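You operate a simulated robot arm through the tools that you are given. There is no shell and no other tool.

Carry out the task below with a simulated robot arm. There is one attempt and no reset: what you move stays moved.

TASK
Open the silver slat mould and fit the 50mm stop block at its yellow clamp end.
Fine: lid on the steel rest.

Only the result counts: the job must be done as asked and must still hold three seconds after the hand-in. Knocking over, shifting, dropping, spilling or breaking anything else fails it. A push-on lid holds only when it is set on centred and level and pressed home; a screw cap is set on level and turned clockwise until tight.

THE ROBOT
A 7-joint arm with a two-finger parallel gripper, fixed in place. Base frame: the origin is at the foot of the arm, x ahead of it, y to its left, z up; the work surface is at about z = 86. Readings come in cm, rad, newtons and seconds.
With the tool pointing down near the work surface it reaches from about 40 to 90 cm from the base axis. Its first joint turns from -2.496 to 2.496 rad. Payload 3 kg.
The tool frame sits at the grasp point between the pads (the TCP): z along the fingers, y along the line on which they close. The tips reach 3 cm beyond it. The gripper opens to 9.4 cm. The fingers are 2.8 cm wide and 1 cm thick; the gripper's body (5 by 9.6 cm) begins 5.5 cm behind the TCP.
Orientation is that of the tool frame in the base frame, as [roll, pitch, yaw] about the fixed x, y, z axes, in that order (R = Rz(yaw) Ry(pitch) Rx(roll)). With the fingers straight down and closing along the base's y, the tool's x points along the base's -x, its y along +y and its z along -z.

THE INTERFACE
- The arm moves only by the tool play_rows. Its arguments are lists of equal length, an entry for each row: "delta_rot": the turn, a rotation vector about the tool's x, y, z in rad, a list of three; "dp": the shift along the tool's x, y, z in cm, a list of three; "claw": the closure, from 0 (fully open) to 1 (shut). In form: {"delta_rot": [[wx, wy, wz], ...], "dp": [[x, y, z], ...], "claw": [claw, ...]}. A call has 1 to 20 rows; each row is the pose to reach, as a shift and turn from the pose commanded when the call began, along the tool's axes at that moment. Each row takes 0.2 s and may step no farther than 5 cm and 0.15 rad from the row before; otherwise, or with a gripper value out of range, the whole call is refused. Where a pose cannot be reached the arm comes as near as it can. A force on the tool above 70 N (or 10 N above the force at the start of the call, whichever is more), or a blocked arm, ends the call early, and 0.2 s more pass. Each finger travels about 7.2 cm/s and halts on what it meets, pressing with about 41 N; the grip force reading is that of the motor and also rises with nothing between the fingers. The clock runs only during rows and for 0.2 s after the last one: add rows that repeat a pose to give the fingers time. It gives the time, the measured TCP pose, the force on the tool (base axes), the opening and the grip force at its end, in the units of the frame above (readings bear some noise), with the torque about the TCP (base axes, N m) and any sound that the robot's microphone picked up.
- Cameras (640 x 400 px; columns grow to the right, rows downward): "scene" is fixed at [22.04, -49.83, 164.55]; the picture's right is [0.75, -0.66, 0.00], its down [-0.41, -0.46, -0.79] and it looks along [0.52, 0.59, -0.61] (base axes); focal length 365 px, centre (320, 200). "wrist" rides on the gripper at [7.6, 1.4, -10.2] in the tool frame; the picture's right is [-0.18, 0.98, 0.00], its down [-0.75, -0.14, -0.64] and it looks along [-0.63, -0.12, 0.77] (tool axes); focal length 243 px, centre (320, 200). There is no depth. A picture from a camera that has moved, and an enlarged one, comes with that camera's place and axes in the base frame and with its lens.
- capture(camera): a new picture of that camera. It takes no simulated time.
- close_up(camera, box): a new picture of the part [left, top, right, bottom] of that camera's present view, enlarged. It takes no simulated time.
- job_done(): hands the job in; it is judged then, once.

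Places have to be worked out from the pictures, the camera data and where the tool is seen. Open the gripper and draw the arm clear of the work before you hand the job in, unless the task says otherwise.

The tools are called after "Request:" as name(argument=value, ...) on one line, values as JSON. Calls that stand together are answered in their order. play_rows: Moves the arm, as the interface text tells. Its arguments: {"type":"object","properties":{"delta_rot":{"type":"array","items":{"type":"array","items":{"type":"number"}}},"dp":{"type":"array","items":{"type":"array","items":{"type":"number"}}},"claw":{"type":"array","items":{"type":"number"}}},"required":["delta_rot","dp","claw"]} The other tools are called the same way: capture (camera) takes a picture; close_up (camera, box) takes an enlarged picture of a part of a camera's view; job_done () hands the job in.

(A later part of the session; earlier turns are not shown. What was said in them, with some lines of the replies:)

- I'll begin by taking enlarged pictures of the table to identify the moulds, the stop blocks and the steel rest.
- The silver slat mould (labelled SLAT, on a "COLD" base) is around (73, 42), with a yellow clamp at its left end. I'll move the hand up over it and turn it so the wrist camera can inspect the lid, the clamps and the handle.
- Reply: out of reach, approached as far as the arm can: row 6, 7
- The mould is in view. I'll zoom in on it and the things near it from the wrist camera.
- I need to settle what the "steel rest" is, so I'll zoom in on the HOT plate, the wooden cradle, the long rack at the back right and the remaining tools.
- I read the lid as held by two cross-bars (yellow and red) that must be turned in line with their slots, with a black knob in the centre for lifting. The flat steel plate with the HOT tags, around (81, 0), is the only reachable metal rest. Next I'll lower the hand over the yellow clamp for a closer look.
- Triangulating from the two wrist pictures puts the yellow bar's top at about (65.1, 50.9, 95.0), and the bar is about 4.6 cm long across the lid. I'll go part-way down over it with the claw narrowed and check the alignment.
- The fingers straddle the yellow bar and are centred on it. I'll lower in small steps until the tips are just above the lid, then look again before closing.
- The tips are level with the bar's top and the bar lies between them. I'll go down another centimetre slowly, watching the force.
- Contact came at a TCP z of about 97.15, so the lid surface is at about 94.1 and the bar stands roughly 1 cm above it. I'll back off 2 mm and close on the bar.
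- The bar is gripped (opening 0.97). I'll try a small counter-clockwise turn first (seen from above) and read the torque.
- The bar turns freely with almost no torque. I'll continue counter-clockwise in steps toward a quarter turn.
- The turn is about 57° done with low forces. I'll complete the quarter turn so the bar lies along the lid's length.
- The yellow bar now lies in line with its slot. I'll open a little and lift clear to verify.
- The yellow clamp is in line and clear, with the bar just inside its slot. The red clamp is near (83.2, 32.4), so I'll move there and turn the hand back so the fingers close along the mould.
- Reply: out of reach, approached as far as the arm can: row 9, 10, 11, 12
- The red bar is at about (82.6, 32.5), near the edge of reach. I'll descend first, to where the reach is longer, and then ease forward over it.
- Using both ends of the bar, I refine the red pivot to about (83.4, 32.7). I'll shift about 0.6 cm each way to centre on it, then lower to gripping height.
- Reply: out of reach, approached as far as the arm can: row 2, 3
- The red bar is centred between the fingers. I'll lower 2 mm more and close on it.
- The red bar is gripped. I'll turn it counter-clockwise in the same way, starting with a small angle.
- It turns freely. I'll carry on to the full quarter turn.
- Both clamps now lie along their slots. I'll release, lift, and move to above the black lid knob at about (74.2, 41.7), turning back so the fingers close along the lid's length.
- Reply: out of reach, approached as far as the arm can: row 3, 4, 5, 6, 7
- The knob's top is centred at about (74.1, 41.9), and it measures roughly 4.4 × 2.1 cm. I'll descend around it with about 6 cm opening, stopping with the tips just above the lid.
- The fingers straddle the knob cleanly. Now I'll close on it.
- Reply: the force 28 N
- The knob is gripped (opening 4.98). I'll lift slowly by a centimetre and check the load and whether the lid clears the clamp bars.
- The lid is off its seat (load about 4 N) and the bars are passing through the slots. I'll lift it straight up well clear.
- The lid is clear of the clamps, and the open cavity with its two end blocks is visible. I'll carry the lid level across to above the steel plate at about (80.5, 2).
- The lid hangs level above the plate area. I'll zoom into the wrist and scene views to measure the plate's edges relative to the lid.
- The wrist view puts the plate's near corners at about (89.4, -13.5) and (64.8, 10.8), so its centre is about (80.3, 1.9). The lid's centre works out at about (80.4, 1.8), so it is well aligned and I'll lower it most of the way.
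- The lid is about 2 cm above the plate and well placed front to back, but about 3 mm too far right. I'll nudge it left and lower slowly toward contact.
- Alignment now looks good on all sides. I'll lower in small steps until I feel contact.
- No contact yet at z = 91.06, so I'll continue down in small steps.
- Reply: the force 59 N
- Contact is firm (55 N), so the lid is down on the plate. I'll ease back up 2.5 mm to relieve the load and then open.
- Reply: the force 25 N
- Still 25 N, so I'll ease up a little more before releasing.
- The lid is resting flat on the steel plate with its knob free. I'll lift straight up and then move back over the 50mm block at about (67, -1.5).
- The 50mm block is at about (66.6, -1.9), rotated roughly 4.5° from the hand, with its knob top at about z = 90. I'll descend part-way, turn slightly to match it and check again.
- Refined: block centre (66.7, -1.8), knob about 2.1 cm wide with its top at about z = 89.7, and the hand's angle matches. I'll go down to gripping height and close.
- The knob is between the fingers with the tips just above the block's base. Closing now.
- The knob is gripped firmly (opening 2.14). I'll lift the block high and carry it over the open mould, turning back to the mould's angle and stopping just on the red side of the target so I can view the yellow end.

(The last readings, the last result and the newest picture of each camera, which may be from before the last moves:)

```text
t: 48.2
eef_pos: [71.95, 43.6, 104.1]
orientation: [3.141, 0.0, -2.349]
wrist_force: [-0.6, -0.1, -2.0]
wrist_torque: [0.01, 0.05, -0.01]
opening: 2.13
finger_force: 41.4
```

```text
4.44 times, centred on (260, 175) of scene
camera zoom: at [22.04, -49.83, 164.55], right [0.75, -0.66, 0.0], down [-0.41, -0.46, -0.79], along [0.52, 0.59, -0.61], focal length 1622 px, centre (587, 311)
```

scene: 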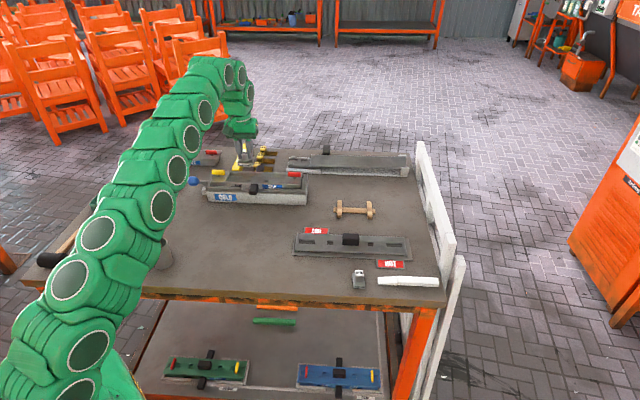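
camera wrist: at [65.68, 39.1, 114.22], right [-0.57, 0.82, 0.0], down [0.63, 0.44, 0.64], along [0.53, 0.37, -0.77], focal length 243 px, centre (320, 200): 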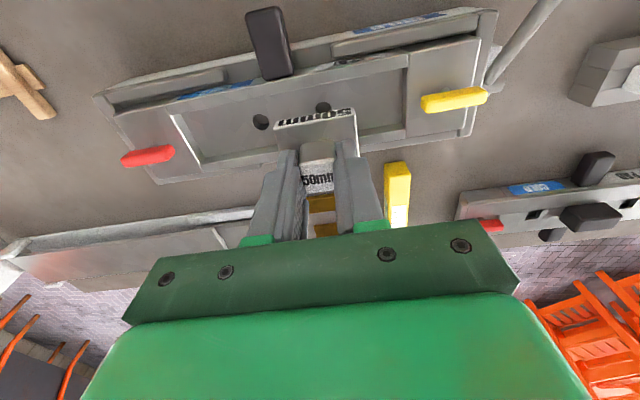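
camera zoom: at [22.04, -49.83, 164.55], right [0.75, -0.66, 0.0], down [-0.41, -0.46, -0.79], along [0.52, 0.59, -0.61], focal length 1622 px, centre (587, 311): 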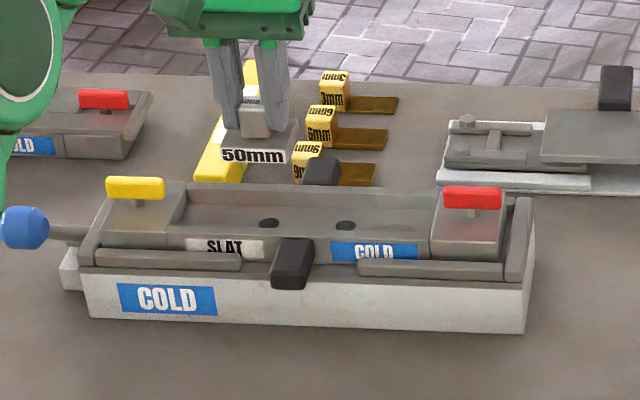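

The open cavity, its walls and the yellow end block are clearly visible. I'll take tighter views to measure the block's pose in the hand and the cavity's width and centreline precisely.

Request:
close_up(camera="wrist", box=[260, 90, 370, 170])

Request:
close_up(camera="wrist", box=[360, 30, 480, 150])

Request:
close_up(camera="wrist", box=[100, 60, 240, 200])

Request:
close_up(camera="scene", box=[205, 145, 275, 200])

```text
5.00 times, centred on (315, 130) of wrist
camera zoom: at [65.68, 39.1, 114.22], right [-0.57, 0.82, 0.0], down [0.63, 0.44, 0.64], along [0.53, 0.37, -0.77], focal length 1213 px, centre (345, 550)
```

zoom: 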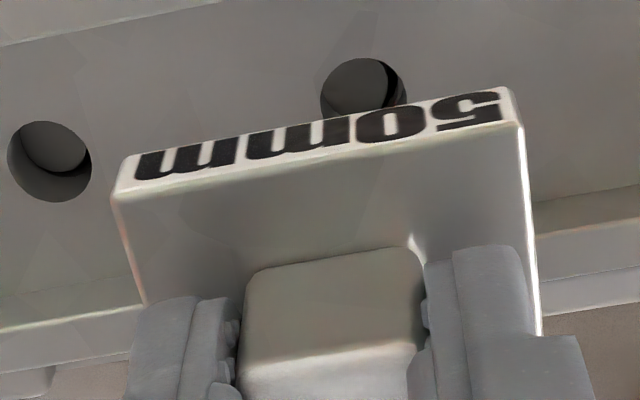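

```text
3.33 times, centred on (420, 90) of wrist
camera zoom: at [65.68, 39.1, 114.22], right [-0.57, 0.82, 0.0], down [0.63, 0.44, 0.64], along [0.53, 0.37, -0.77], focal length 809 px, centre (-13, 567)
```

zoom: 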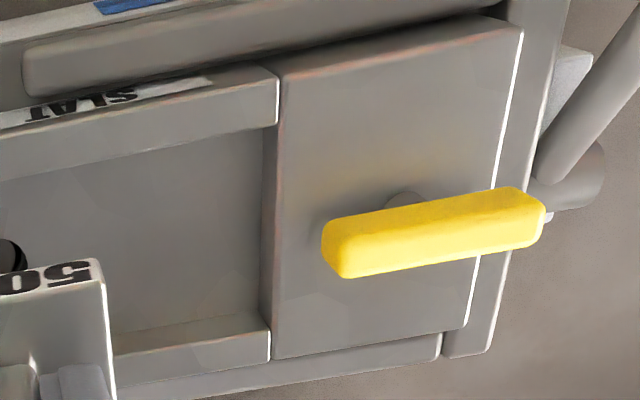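

```text
2.86 times, centred on (170, 130) of wrist
camera zoom: at [65.68, 39.1, 114.22], right [-0.57, 0.82, 0.0], down [0.63, 0.44, 0.64], along [0.53, 0.37, -0.77], focal length 693 px, centre (749, 400)
```

zoom: 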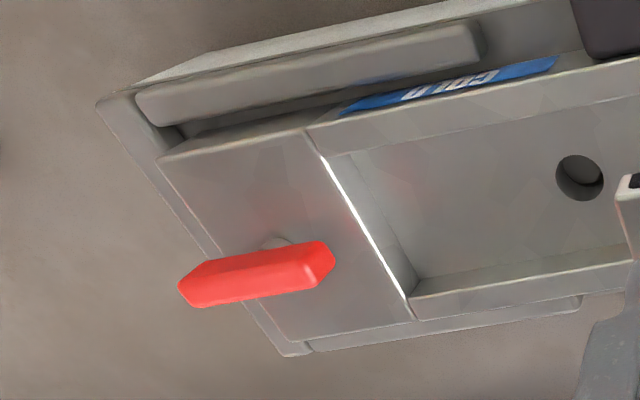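

```text
7.27 times, centred on (240, 172) of scene
camera zoom: at [22.04, -49.83, 164.55], right [0.75, -0.66, 0.0], down [-0.41, -0.46, -0.79], along [0.52, 0.59, -0.61], focal length 2654 px, centre (902, 400)
```

zoom: 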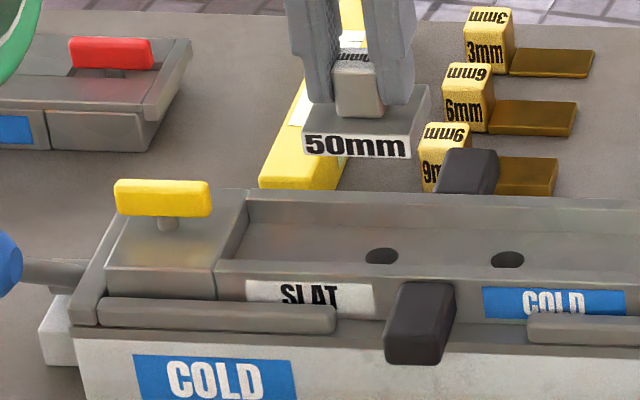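

The hand is parallel to the cavity. The end face lies 7.3 cm ahead of the TCP along the closing axis and the block's face is at 2.45, while the cavity is about 4.8 wide against a block of about 4.5. I'll move 4.5 cm toward the yellow end and lower to just above the walls for a finer check.

Request:
play_rows(delta_rot=[[0, 0, 0], [0, 0, 0], [0, 0, 0], [0, 0, 0], [0, 0, 0], [0, 0, 0], [0, 0, 0]], dp=[[0, 1.5, 0], [-0.07, 3.2, 0], [-0.07, 4.4, 0.5], [-0.07, 4.4, 2.0], [-0.07, 4.4, 3.8], [-0.07, 4.4, 5.0], [-0.07, 4.4, 5.0]], claw=[1, 1, 1, 1, 1, 1, 1])

Request:
close_up(camera="wrist", box=[250, 60, 410, 180])

Request:
close_up(camera="scene", box=[205, 145, 275, 200])

```text
t: 49.8
eef_pos: [68.86, 46.56, 99.1]
orientation: [-3.141, -0.001, -2.349]
wrist_force: [0.8, 0.6, -1.8]
wrist_torque: [0.02, 0.03, -0.03]
opening: 2.13
finger_force: 40.9
```

```text
3.33 times, centred on (330, 120) of wrist
camera zoom: at [62.54, 42.23, 109.21], right [-0.57, 0.82, 0.0], down [0.63, 0.44, 0.64], along [0.53, 0.37, -0.77], focal length 809 px, centre (287, 467)
```

zoom: 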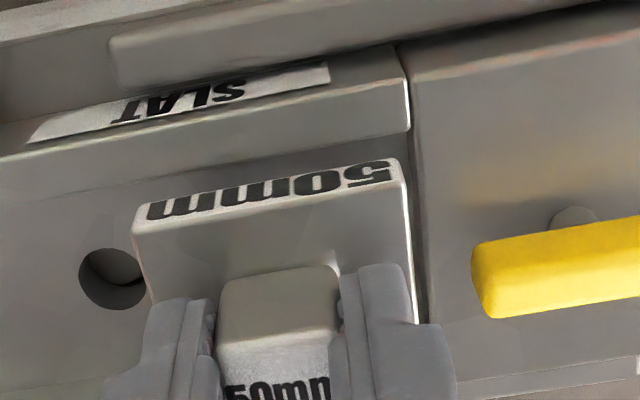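

```text
7.27 times, centred on (240, 172) of scene
camera zoom: at [22.04, -49.83, 164.55], right [0.75, -0.66, 0.0], down [-0.41, -0.46, -0.79], along [0.52, 0.59, -0.61], focal length 2654 px, centre (902, 400)
```

zoom: 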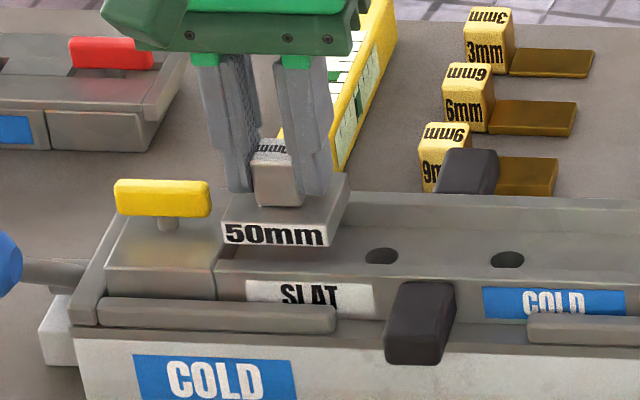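

I'm about 1 cm above the walls. I'll take closer views of both sides of the block to compare it with the near and far wall edges.

Request:
close_up(camera="wrist", box=[170, 80, 290, 200])

Request:
close_up(camera="wrist", box=[270, 70, 370, 140])

Request:
close_up(camera="wrist", box=[340, 80, 440, 190])

```text
3.33 times, centred on (230, 140) of wrist
camera zoom: at [62.54, 42.23, 109.21], right [-0.57, 0.82, 0.0], down [0.63, 0.44, 0.64], along [0.53, 0.37, -0.77], focal length 809 px, centre (620, 400)
```

zoom: 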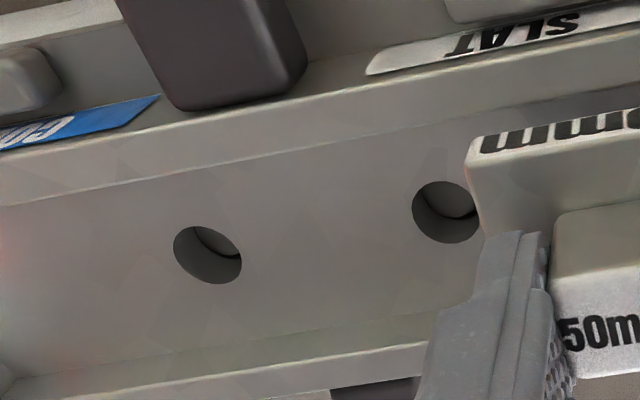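

```text
5.71 times, centred on (320, 105) of wrist
camera zoom: at [62.54, 42.23, 109.21], right [-0.57, 0.82, 0.0], down [0.63, 0.44, 0.64], along [0.53, 0.37, -0.77], focal length 1386 px, centre (320, 743)
```

zoom: 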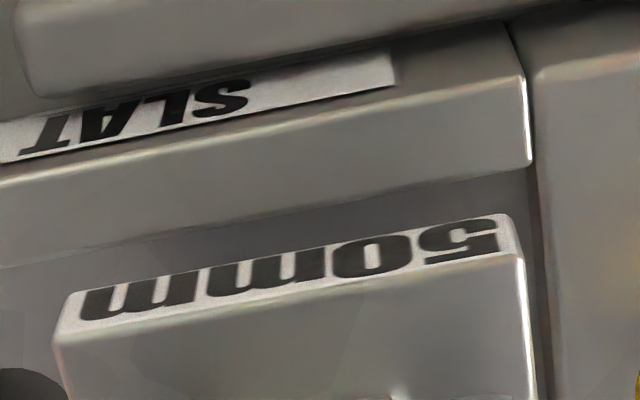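

```text
3.64 times, centred on (390, 135) of wrist
camera zoom: at [62.54, 42.23, 109.21], right [-0.57, 0.82, 0.0], down [0.63, 0.44, 0.64], along [0.53, 0.37, -0.77], focal length 882 px, centre (66, 436)
```

zoom: 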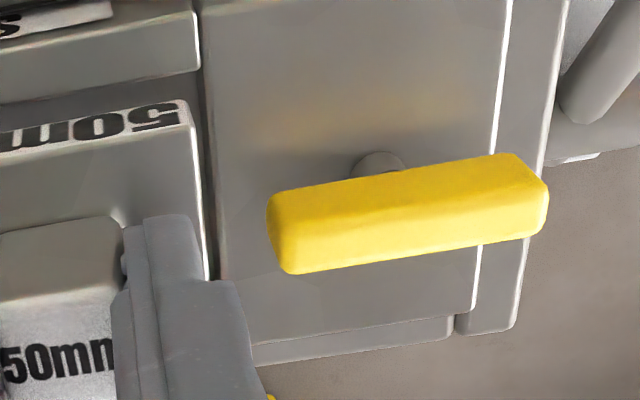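

Re-measuring with the corrected wall edges, the cavity is about 5.15 wide and centred about 0.25 cm farther from the robot than the block's centre, and the end face is about 0.4 cm beyond the block. I'll shift by those amounts and lower the block's base just inside the walls, watching the force.

Request:
play_rows(delta_rot=[[0, 0, 0], [0, 0, 0], [0, 0, 0], [0, 0, 0], [0, 0, 0], [0, 0, 0]], dp=[[-0.25, 0.1, 0], [-0.25, 0.1, 0.5], [-0.25, 0.1, 0.9], [-0.25, 0.1, 1.2], [-0.25, 0.1, 1.5], [-0.25, 0.1, 1.5]], claw=[1, 1, 1, 1, 1, 1])

Request:
close_up(camera="wrist", box=[250, 60, 410, 180])

Request:
close_up(camera="scene", box=[205, 145, 275, 200])

```text
t: 51.2
eef_pos: [68.98, 46.83, 97.55]
orientation: [3.141, 0.001, -2.347]
wrist_force: [0.0, -0.6, -1.2]
wrist_torque: [0.0, 0.01, 0.0]
opening: 2.12
finger_force: 41.1
```

```text
3.33 times, centred on (330, 120) of wrist
camera zoom: at [62.72, 42.43, 107.68], right [-0.57, 0.82, 0.0], down [0.63, 0.44, 0.64], along [0.53, 0.37, -0.77], focal length 809 px, centre (287, 467)
```

zoom: 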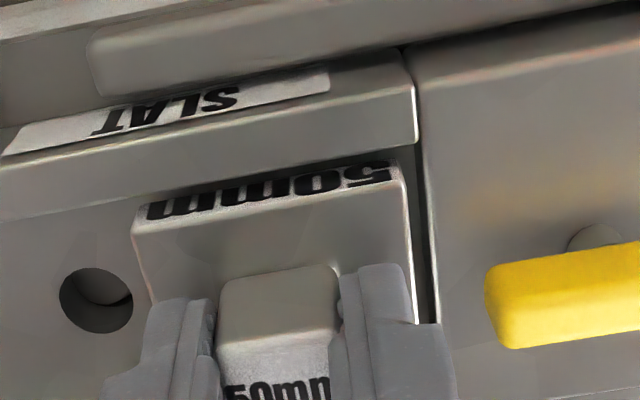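

```text
7.27 times, centred on (240, 172) of scene
camera zoom: at [22.04, -49.83, 164.55], right [0.75, -0.66, 0.0], down [-0.41, -0.46, -0.79], along [0.52, 0.59, -0.61], focal length 2654 px, centre (902, 400)
```

zoom: 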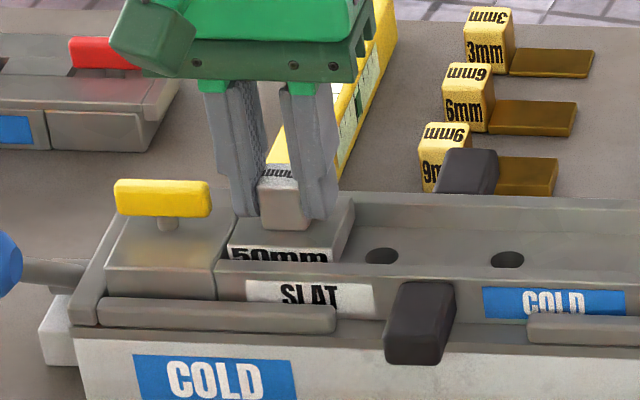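

The block's base is entering the cavity with no contact force. I'll keep lowering gently toward the floor.

Request:
play_rows(delta_rot=[[0, 0, 0], [0, 0, 0], [0, 0, 0], [0, 0, 0], [0, 0, 0]], dp=[[0, 0, 0.3], [0, 0, 0.5], [0, 0, 0.7], [0, 0, 0.8], [0, 0, 0.8]], claw=[1, 1, 1, 1, 1])

Request:
close_up(camera="scene", box=[205, 145, 275, 200])

Request:
close_up(camera="wrist", box=[250, 60, 410, 180])

```text
t: 52.4
eef_pos: [69.01, 46.88, 96.94]
orientation: [-3.14, 0.003, -2.347]
wrist_force: [-3.7, -3.2, 34.9]
wrist_torque: [-0.22, 0.23, -0.04]
opening: 2.12
finger_force: 41.5
```

```text
7.27 times, centred on (240, 172) of scene
camera zoom: at [22.04, -49.83, 164.55], right [0.75, -0.66, 0.0], down [-0.41, -0.46, -0.79], along [0.52, 0.59, -0.61], focal length 2654 px, centre (902, 400)
```

zoom: 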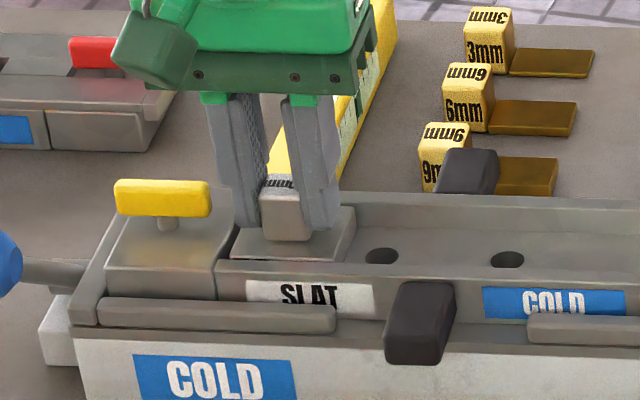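

```text
3.33 times, centred on (330, 120) of wrist
camera zoom: at [62.68, 42.42, 107.04], right [-0.57, 0.82, 0.0], down [0.63, 0.44, 0.64], along [0.53, 0.37, -0.76], focal length 809 px, centre (287, 467)
```

zoom: 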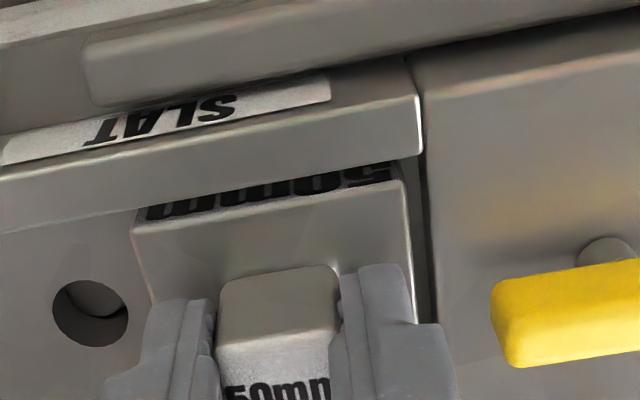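

The block has bottomed on the cavity floor (35 N at z = 96.9). I'll relieve the pressure and then slide it gently toward the yellow end block until it touches.

Request:
play_rows(delta_rot=[[0, 0, 0], [0, 0, 0], [0, 0, 0], [0, 0, 0], [0, 0, 0]], dp=[[0, 0, -0.2], [0, 0, -0.3], [0, 0.1, -0.3], [0, 0.2, -0.3], [0, 0.2, -0.3]], claw=[1, 1, 1, 1, 1])

Request:
close_up(camera="wrist", box=[290, 70, 410, 170])

```text
t: 53.6
eef_pos: [68.71, 47.06, 97.12]
orientation: [3.141, 0.001, -2.35]
wrist_force: [0.3, -1.0, -1.9]
wrist_torque: [0.03, -0.01, 0.03]
opening: 2.11
finger_force: 41.0
```

```text
4.00 times, centred on (350, 120) of wrist
camera zoom: at [62.54, 42.59, 107.17], right [-0.57, 0.82, 0.0], down [0.63, 0.44, 0.64], along [0.53, 0.37, -0.77], focal length 970 px, centre (200, 520)
```

zoom: 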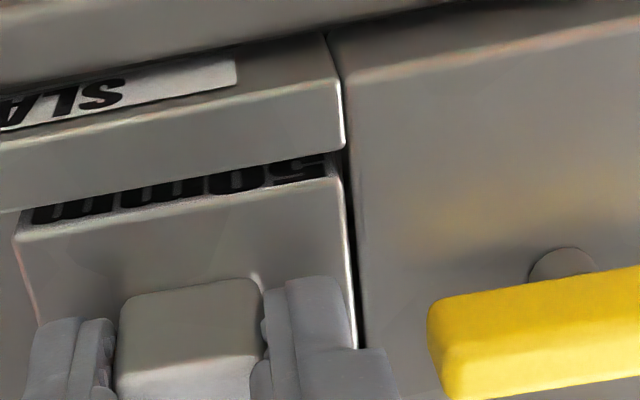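

The remaining gap to the end block is about 1.5 mm. I'll push on in half-millimetre steps until I feel contact.

Request:
play_rows(delta_rot=[[0, 0, 0], [0, 0, 0], [0, 0, 0], [0, 0, 0], [0, 0, 0]], dp=[[0, 0.05, 0], [0, 0.1, 0], [0, 0.15, 0], [0, 0.2, 0], [0, 0.2, 0]], claw=[1, 1, 1, 1, 1])

Request:
close_up(camera="wrist", box=[290, 70, 410, 170])

Request:
close_up(camera="scene", box=[205, 145, 275, 200])

```text
t: 54.8
eef_pos: [68.74, 47.22, 97.09]
orientation: [-3.141, 0.0, -2.348]
wrist_force: [3.1, -3.4, -0.8]
wrist_torque: [-0.13, -0.06, 0.05]
opening: 2.11
finger_force: 40.9
```

```text
4.00 times, centred on (350, 120) of wrist
camera zoom: at [62.42, 42.73, 107.2], right [-0.57, 0.82, 0.0], down [0.63, 0.44, 0.64], along [0.53, 0.37, -0.77], focal length 970 px, centre (200, 520)
```

zoom: 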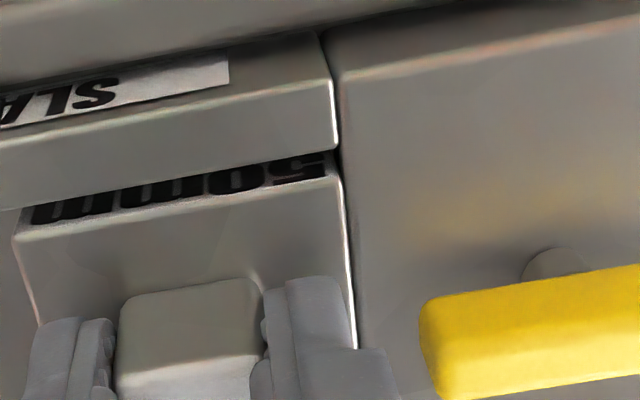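

```text
7.27 times, centred on (240, 172) of scene
camera zoom: at [22.04, -49.83, 164.55], right [0.75, -0.66, 0.0], down [-0.41, -0.46, -0.79], along [0.52, 0.59, -0.61], focal length 2654 px, centre (902, 400)
```

zoom: 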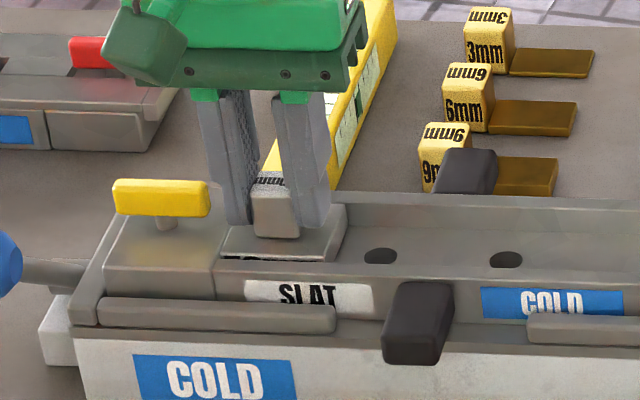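

Contact with the end block is felt (about 4.6 N) and the picture shows the block flush against it. Now I'll press lightly down to the floor.

Request:
play_rows(delta_rot=[[0, 0, 0], [0, 0, 0], [0, 0, 0], [0, 0, 0]], dp=[[0, 0, 0.1], [0, 0, 0.18], [0, 0, 0.22], [0, 0, 0.22]], claw=[1, 1, 1, 1])

```text
t: 55.8
eef_pos: [68.61, 47.21, 96.92]
orientation: [-3.141, 0.002, -2.349]
wrist_force: [-0.2, -0.3, 20.1]
wrist_torque: [0.05, -0.03, 0.05]
opening: 2.08
finger_force: 40.7
```

The block is seated on the floor. I'll ease off the load and open just enough to free the knob without touching the yellow bar.

Request:
play_rows(delta_rot=[[0, 0, 0], [0, 0, 0], [0, 0, 0], [0, 0, 0], [0, 0, 0]], dp=[[0, 0, -0.1], [0, 0, -0.15], [0, 0, -0.15], [0, 0, -0.15], [0, 0, -0.15]], claw=[1, 1, 0.69, 0.69, 0.69])

Request:
close_up(camera="wrist", box=[250, 60, 410, 200])

Request:
close_up(camera="scene", box=[205, 145, 275, 200])

```text
t: 57.0
eef_pos: [68.61, 47.18, 97.04]
orientation: [3.141, 0.0, -2.349]
wrist_force: [-0.1, -0.7, -0.7]
wrist_torque: [-0.01, 0.0, 0.01]
opening: 2.92
finger_force: 0.1
```

```text
2.86 times, centred on (330, 130) of wrist
camera zoom: at [62.39, 42.73, 107.12], right [-0.57, 0.82, 0.0], down [0.63, 0.44, 0.64], along [0.53, 0.37, -0.77], focal length 693 px, centre (291, 400)
```

zoom: 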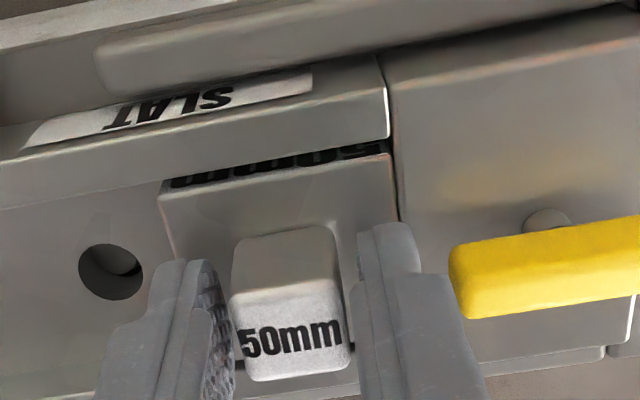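

```text
7.27 times, centred on (240, 172) of scene
camera zoom: at [22.04, -49.83, 164.55], right [0.75, -0.66, 0.0], down [-0.41, -0.46, -0.79], along [0.52, 0.59, -0.61], focal length 2654 px, centre (902, 400)
```

zoom: 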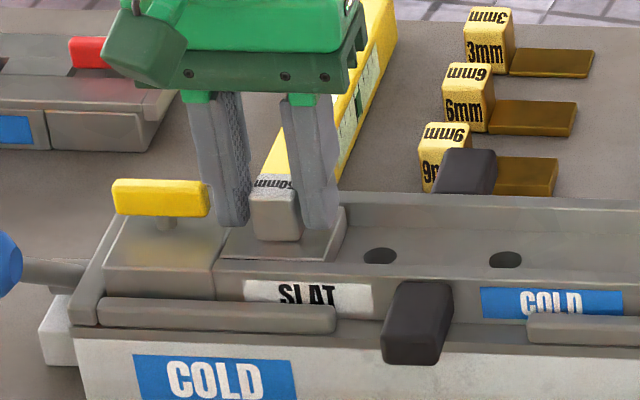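

The knob is free of both fingers. I'll lift straight up slowly and check the block stays in place.

Request:
play_rows(delta_rot=[[0, 0, 0], [0, 0, 0], [0, 0, 0], [0, 0, 0], [0, 0, 0], [0, 0, 0]], dp=[[0, -0.1, -0.6], [0, -0.1, -1.5], [0, -0.1, -3.0], [0, -0.1, -5.0], [0, -0.1, -7.0], [0, -0.1, -7.0]], claw=[0.69, 0.69, 0.69, 0.69, 0.69, 0.5])

Request:
capture(camera="wrist")

Request:
close_up(camera="wrist", box=[230, 20, 430, 170])

Request:
close_up(camera="scene", box=[190, 130, 330, 220])

```text
t: 58.4
eef_pos: [68.79, 47.07, 104.1]
orientation: [3.141, -0.002, -2.35]
wrist_force: [0.0, 0.0, 0.1]
wrist_torque: [0.02, 0.01, 0.02]
opening: 4.71
finger_force: 0.1
```

```text
taken
camera wrist: at [62.5, 42.62, 114.14], right [-0.57, 0.82, 0.0], down [0.63, 0.44, 0.64], along [0.53, 0.37, -0.77], focal length 243 px, centre (320, 200)
```

wrist: 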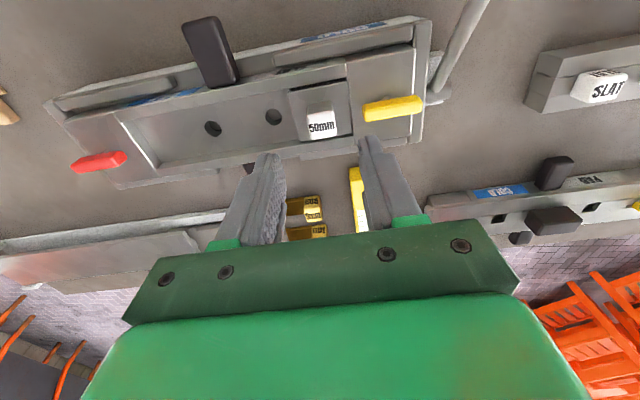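

```text
2.67 times, centred on (330, 95) of wrist
camera zoom: at [62.5, 42.62, 114.14], right [-0.57, 0.82, 0.0], down [0.63, 0.44, 0.64], along [0.53, 0.37, -0.77], focal length 647 px, centre (293, 480)
```

zoom: 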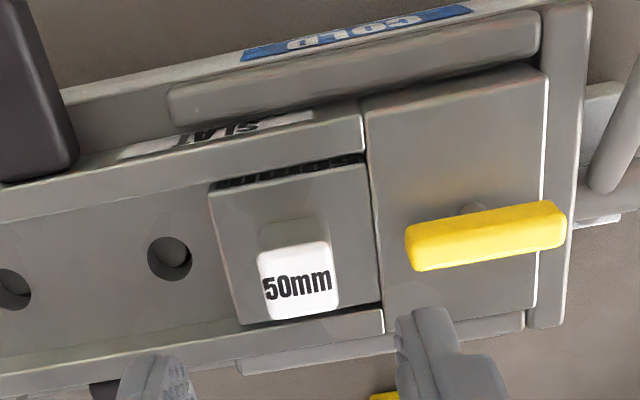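

```text
4.44 times, centred on (260, 175) of scene
camera zoom: at [22.04, -49.83, 164.55], right [0.75, -0.66, 0.0], down [-0.41, -0.46, -0.79], along [0.52, 0.59, -0.61], focal length 1622 px, centre (587, 311)
```

zoom: 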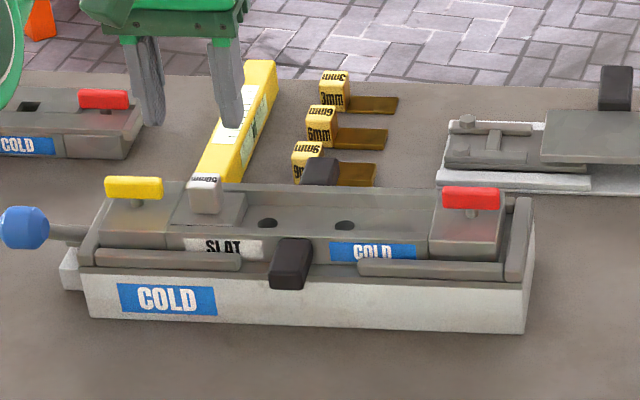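

The 50mm block sits square in the cavity, flush against the yellow-clamp end block. I'll open the gripper fully and draw the arm back clear of the work, then do a last check.

Request:
play_rows(delta_rot=[[0, 0, 0], [0, 0, 0], [0, 0, 0], [0, 0, 0], [0, 0, 0], [0, 0, 0], [0, 0, 0], [0, 0, 0], [0, 0, 0], [0, 0, 0]], dp=[[2, -0.1, -2], [5.5, -0.4, -4], [9, -0.7, -6], [12.5, -0.9, -8], [16, -1.1, -10], [19.5, -1.4, -12], [23, -1.6, -14], [26.5, -1.9, -15], [30, -2.1, -16], [30, -2.1, -16]], claw=[0.5, 0.5, 0.3, 0, 0, 0, 0, 0, 0, 0])

Request:
capture(camera="scene")

Request:
close_up(camera="scene", box=[180, 135, 340, 225])

Request:
close_up(camera="scene", box=[280, 200, 440, 300])

Request:
capture(camera="wrist")

```text
t: 60.6
eef_pos: [49.17, 24.25, 119.98]
orientation: [-3.141, 0.0, -2.349]
wrist_force: [-0.2, 0.2, 0.4]
wrist_torque: [0.02, 0.0, 0.01]
opening: 9.39
finger_force: 0.1
```

```text
taken
```

scene: 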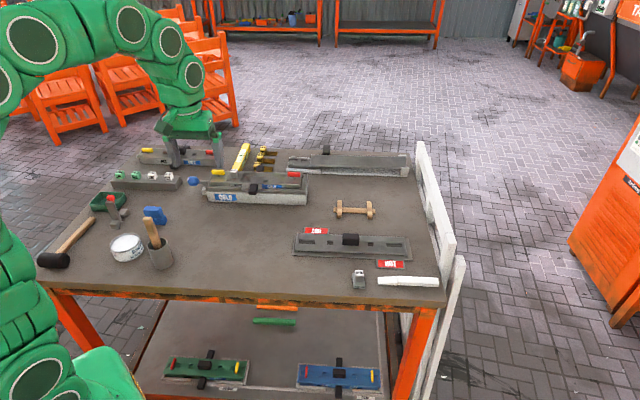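

```text
4.00 times, centred on (260, 180) of scene
camera zoom: at [22.04, -49.83, 164.55], right [0.75, -0.66, 0.0], down [-0.41, -0.46, -0.79], along [0.52, 0.59, -0.61], focal length 1459 px, centre (560, 280)
```

zoom: 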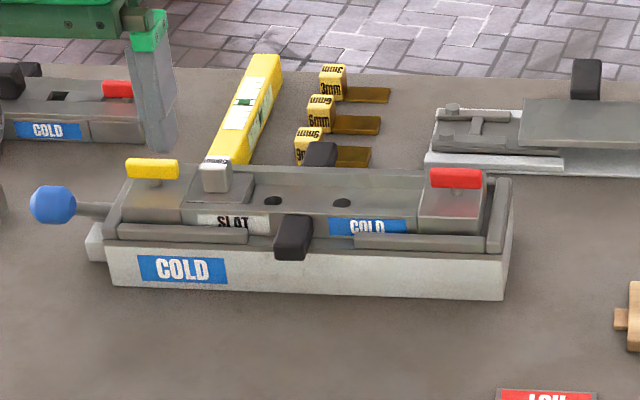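

```text
4.00 times, centred on (360, 250) of scene
camera zoom: at [22.04, -49.83, 164.55], right [0.75, -0.66, 0.0], down [-0.41, -0.46, -0.79], along [0.52, 0.59, -0.61], focal length 1459 px, centre (160, 0)
```

zoom: 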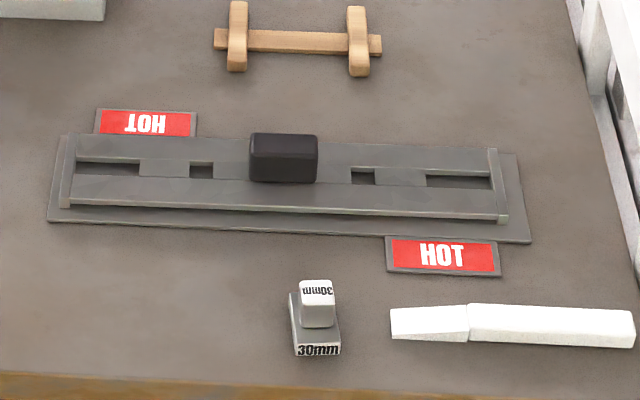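

```text
taken
camera wrist: at [42.85, 19.85, 130.05], right [-0.57, 0.82, 0.0], down [0.63, 0.44, 0.64], along [0.53, 0.37, -0.77], focal length 243 px, centre (320, 200)
```

wrist: 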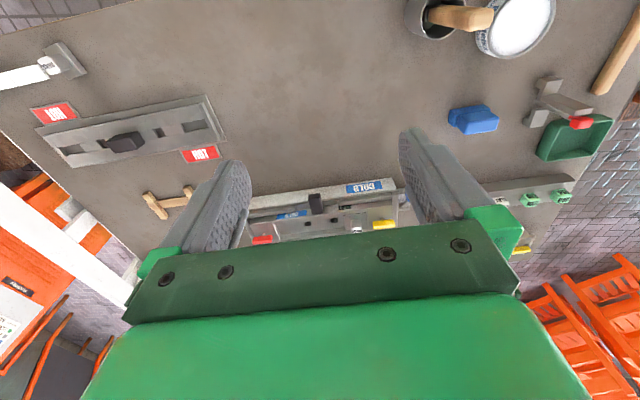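

The lid lies flat on the steel rest, and the 50mm block is seated in the slat mould at the yellow clamp end. Nothing else on the table has moved, and the arm is clear with the gripper open, so I'm handing the job in.

Request:
job_done()

```text
The job is handed in.
```

The silver slat mould is open, and the 50mm stop block is fitted at its yellow clamp end. It sits on the cavity floor, flush against the end block. The job is handed in; I haven't seen the judged result.

- **Clamps:** I turned the yellow and red clamps a quarter turn each so the lid could lift off over them. They are still in that released position.
- **Lid:** it lies flat on the steel plate with the red HOT tags, with its knob free. I took that plate to be the steel rest because it was the only metal surface within the arm's reach that could hold the lid.
- **Everything else:** nothing else on the table looks moved in the last pictures. The gripper is open and the arm is drawn back.
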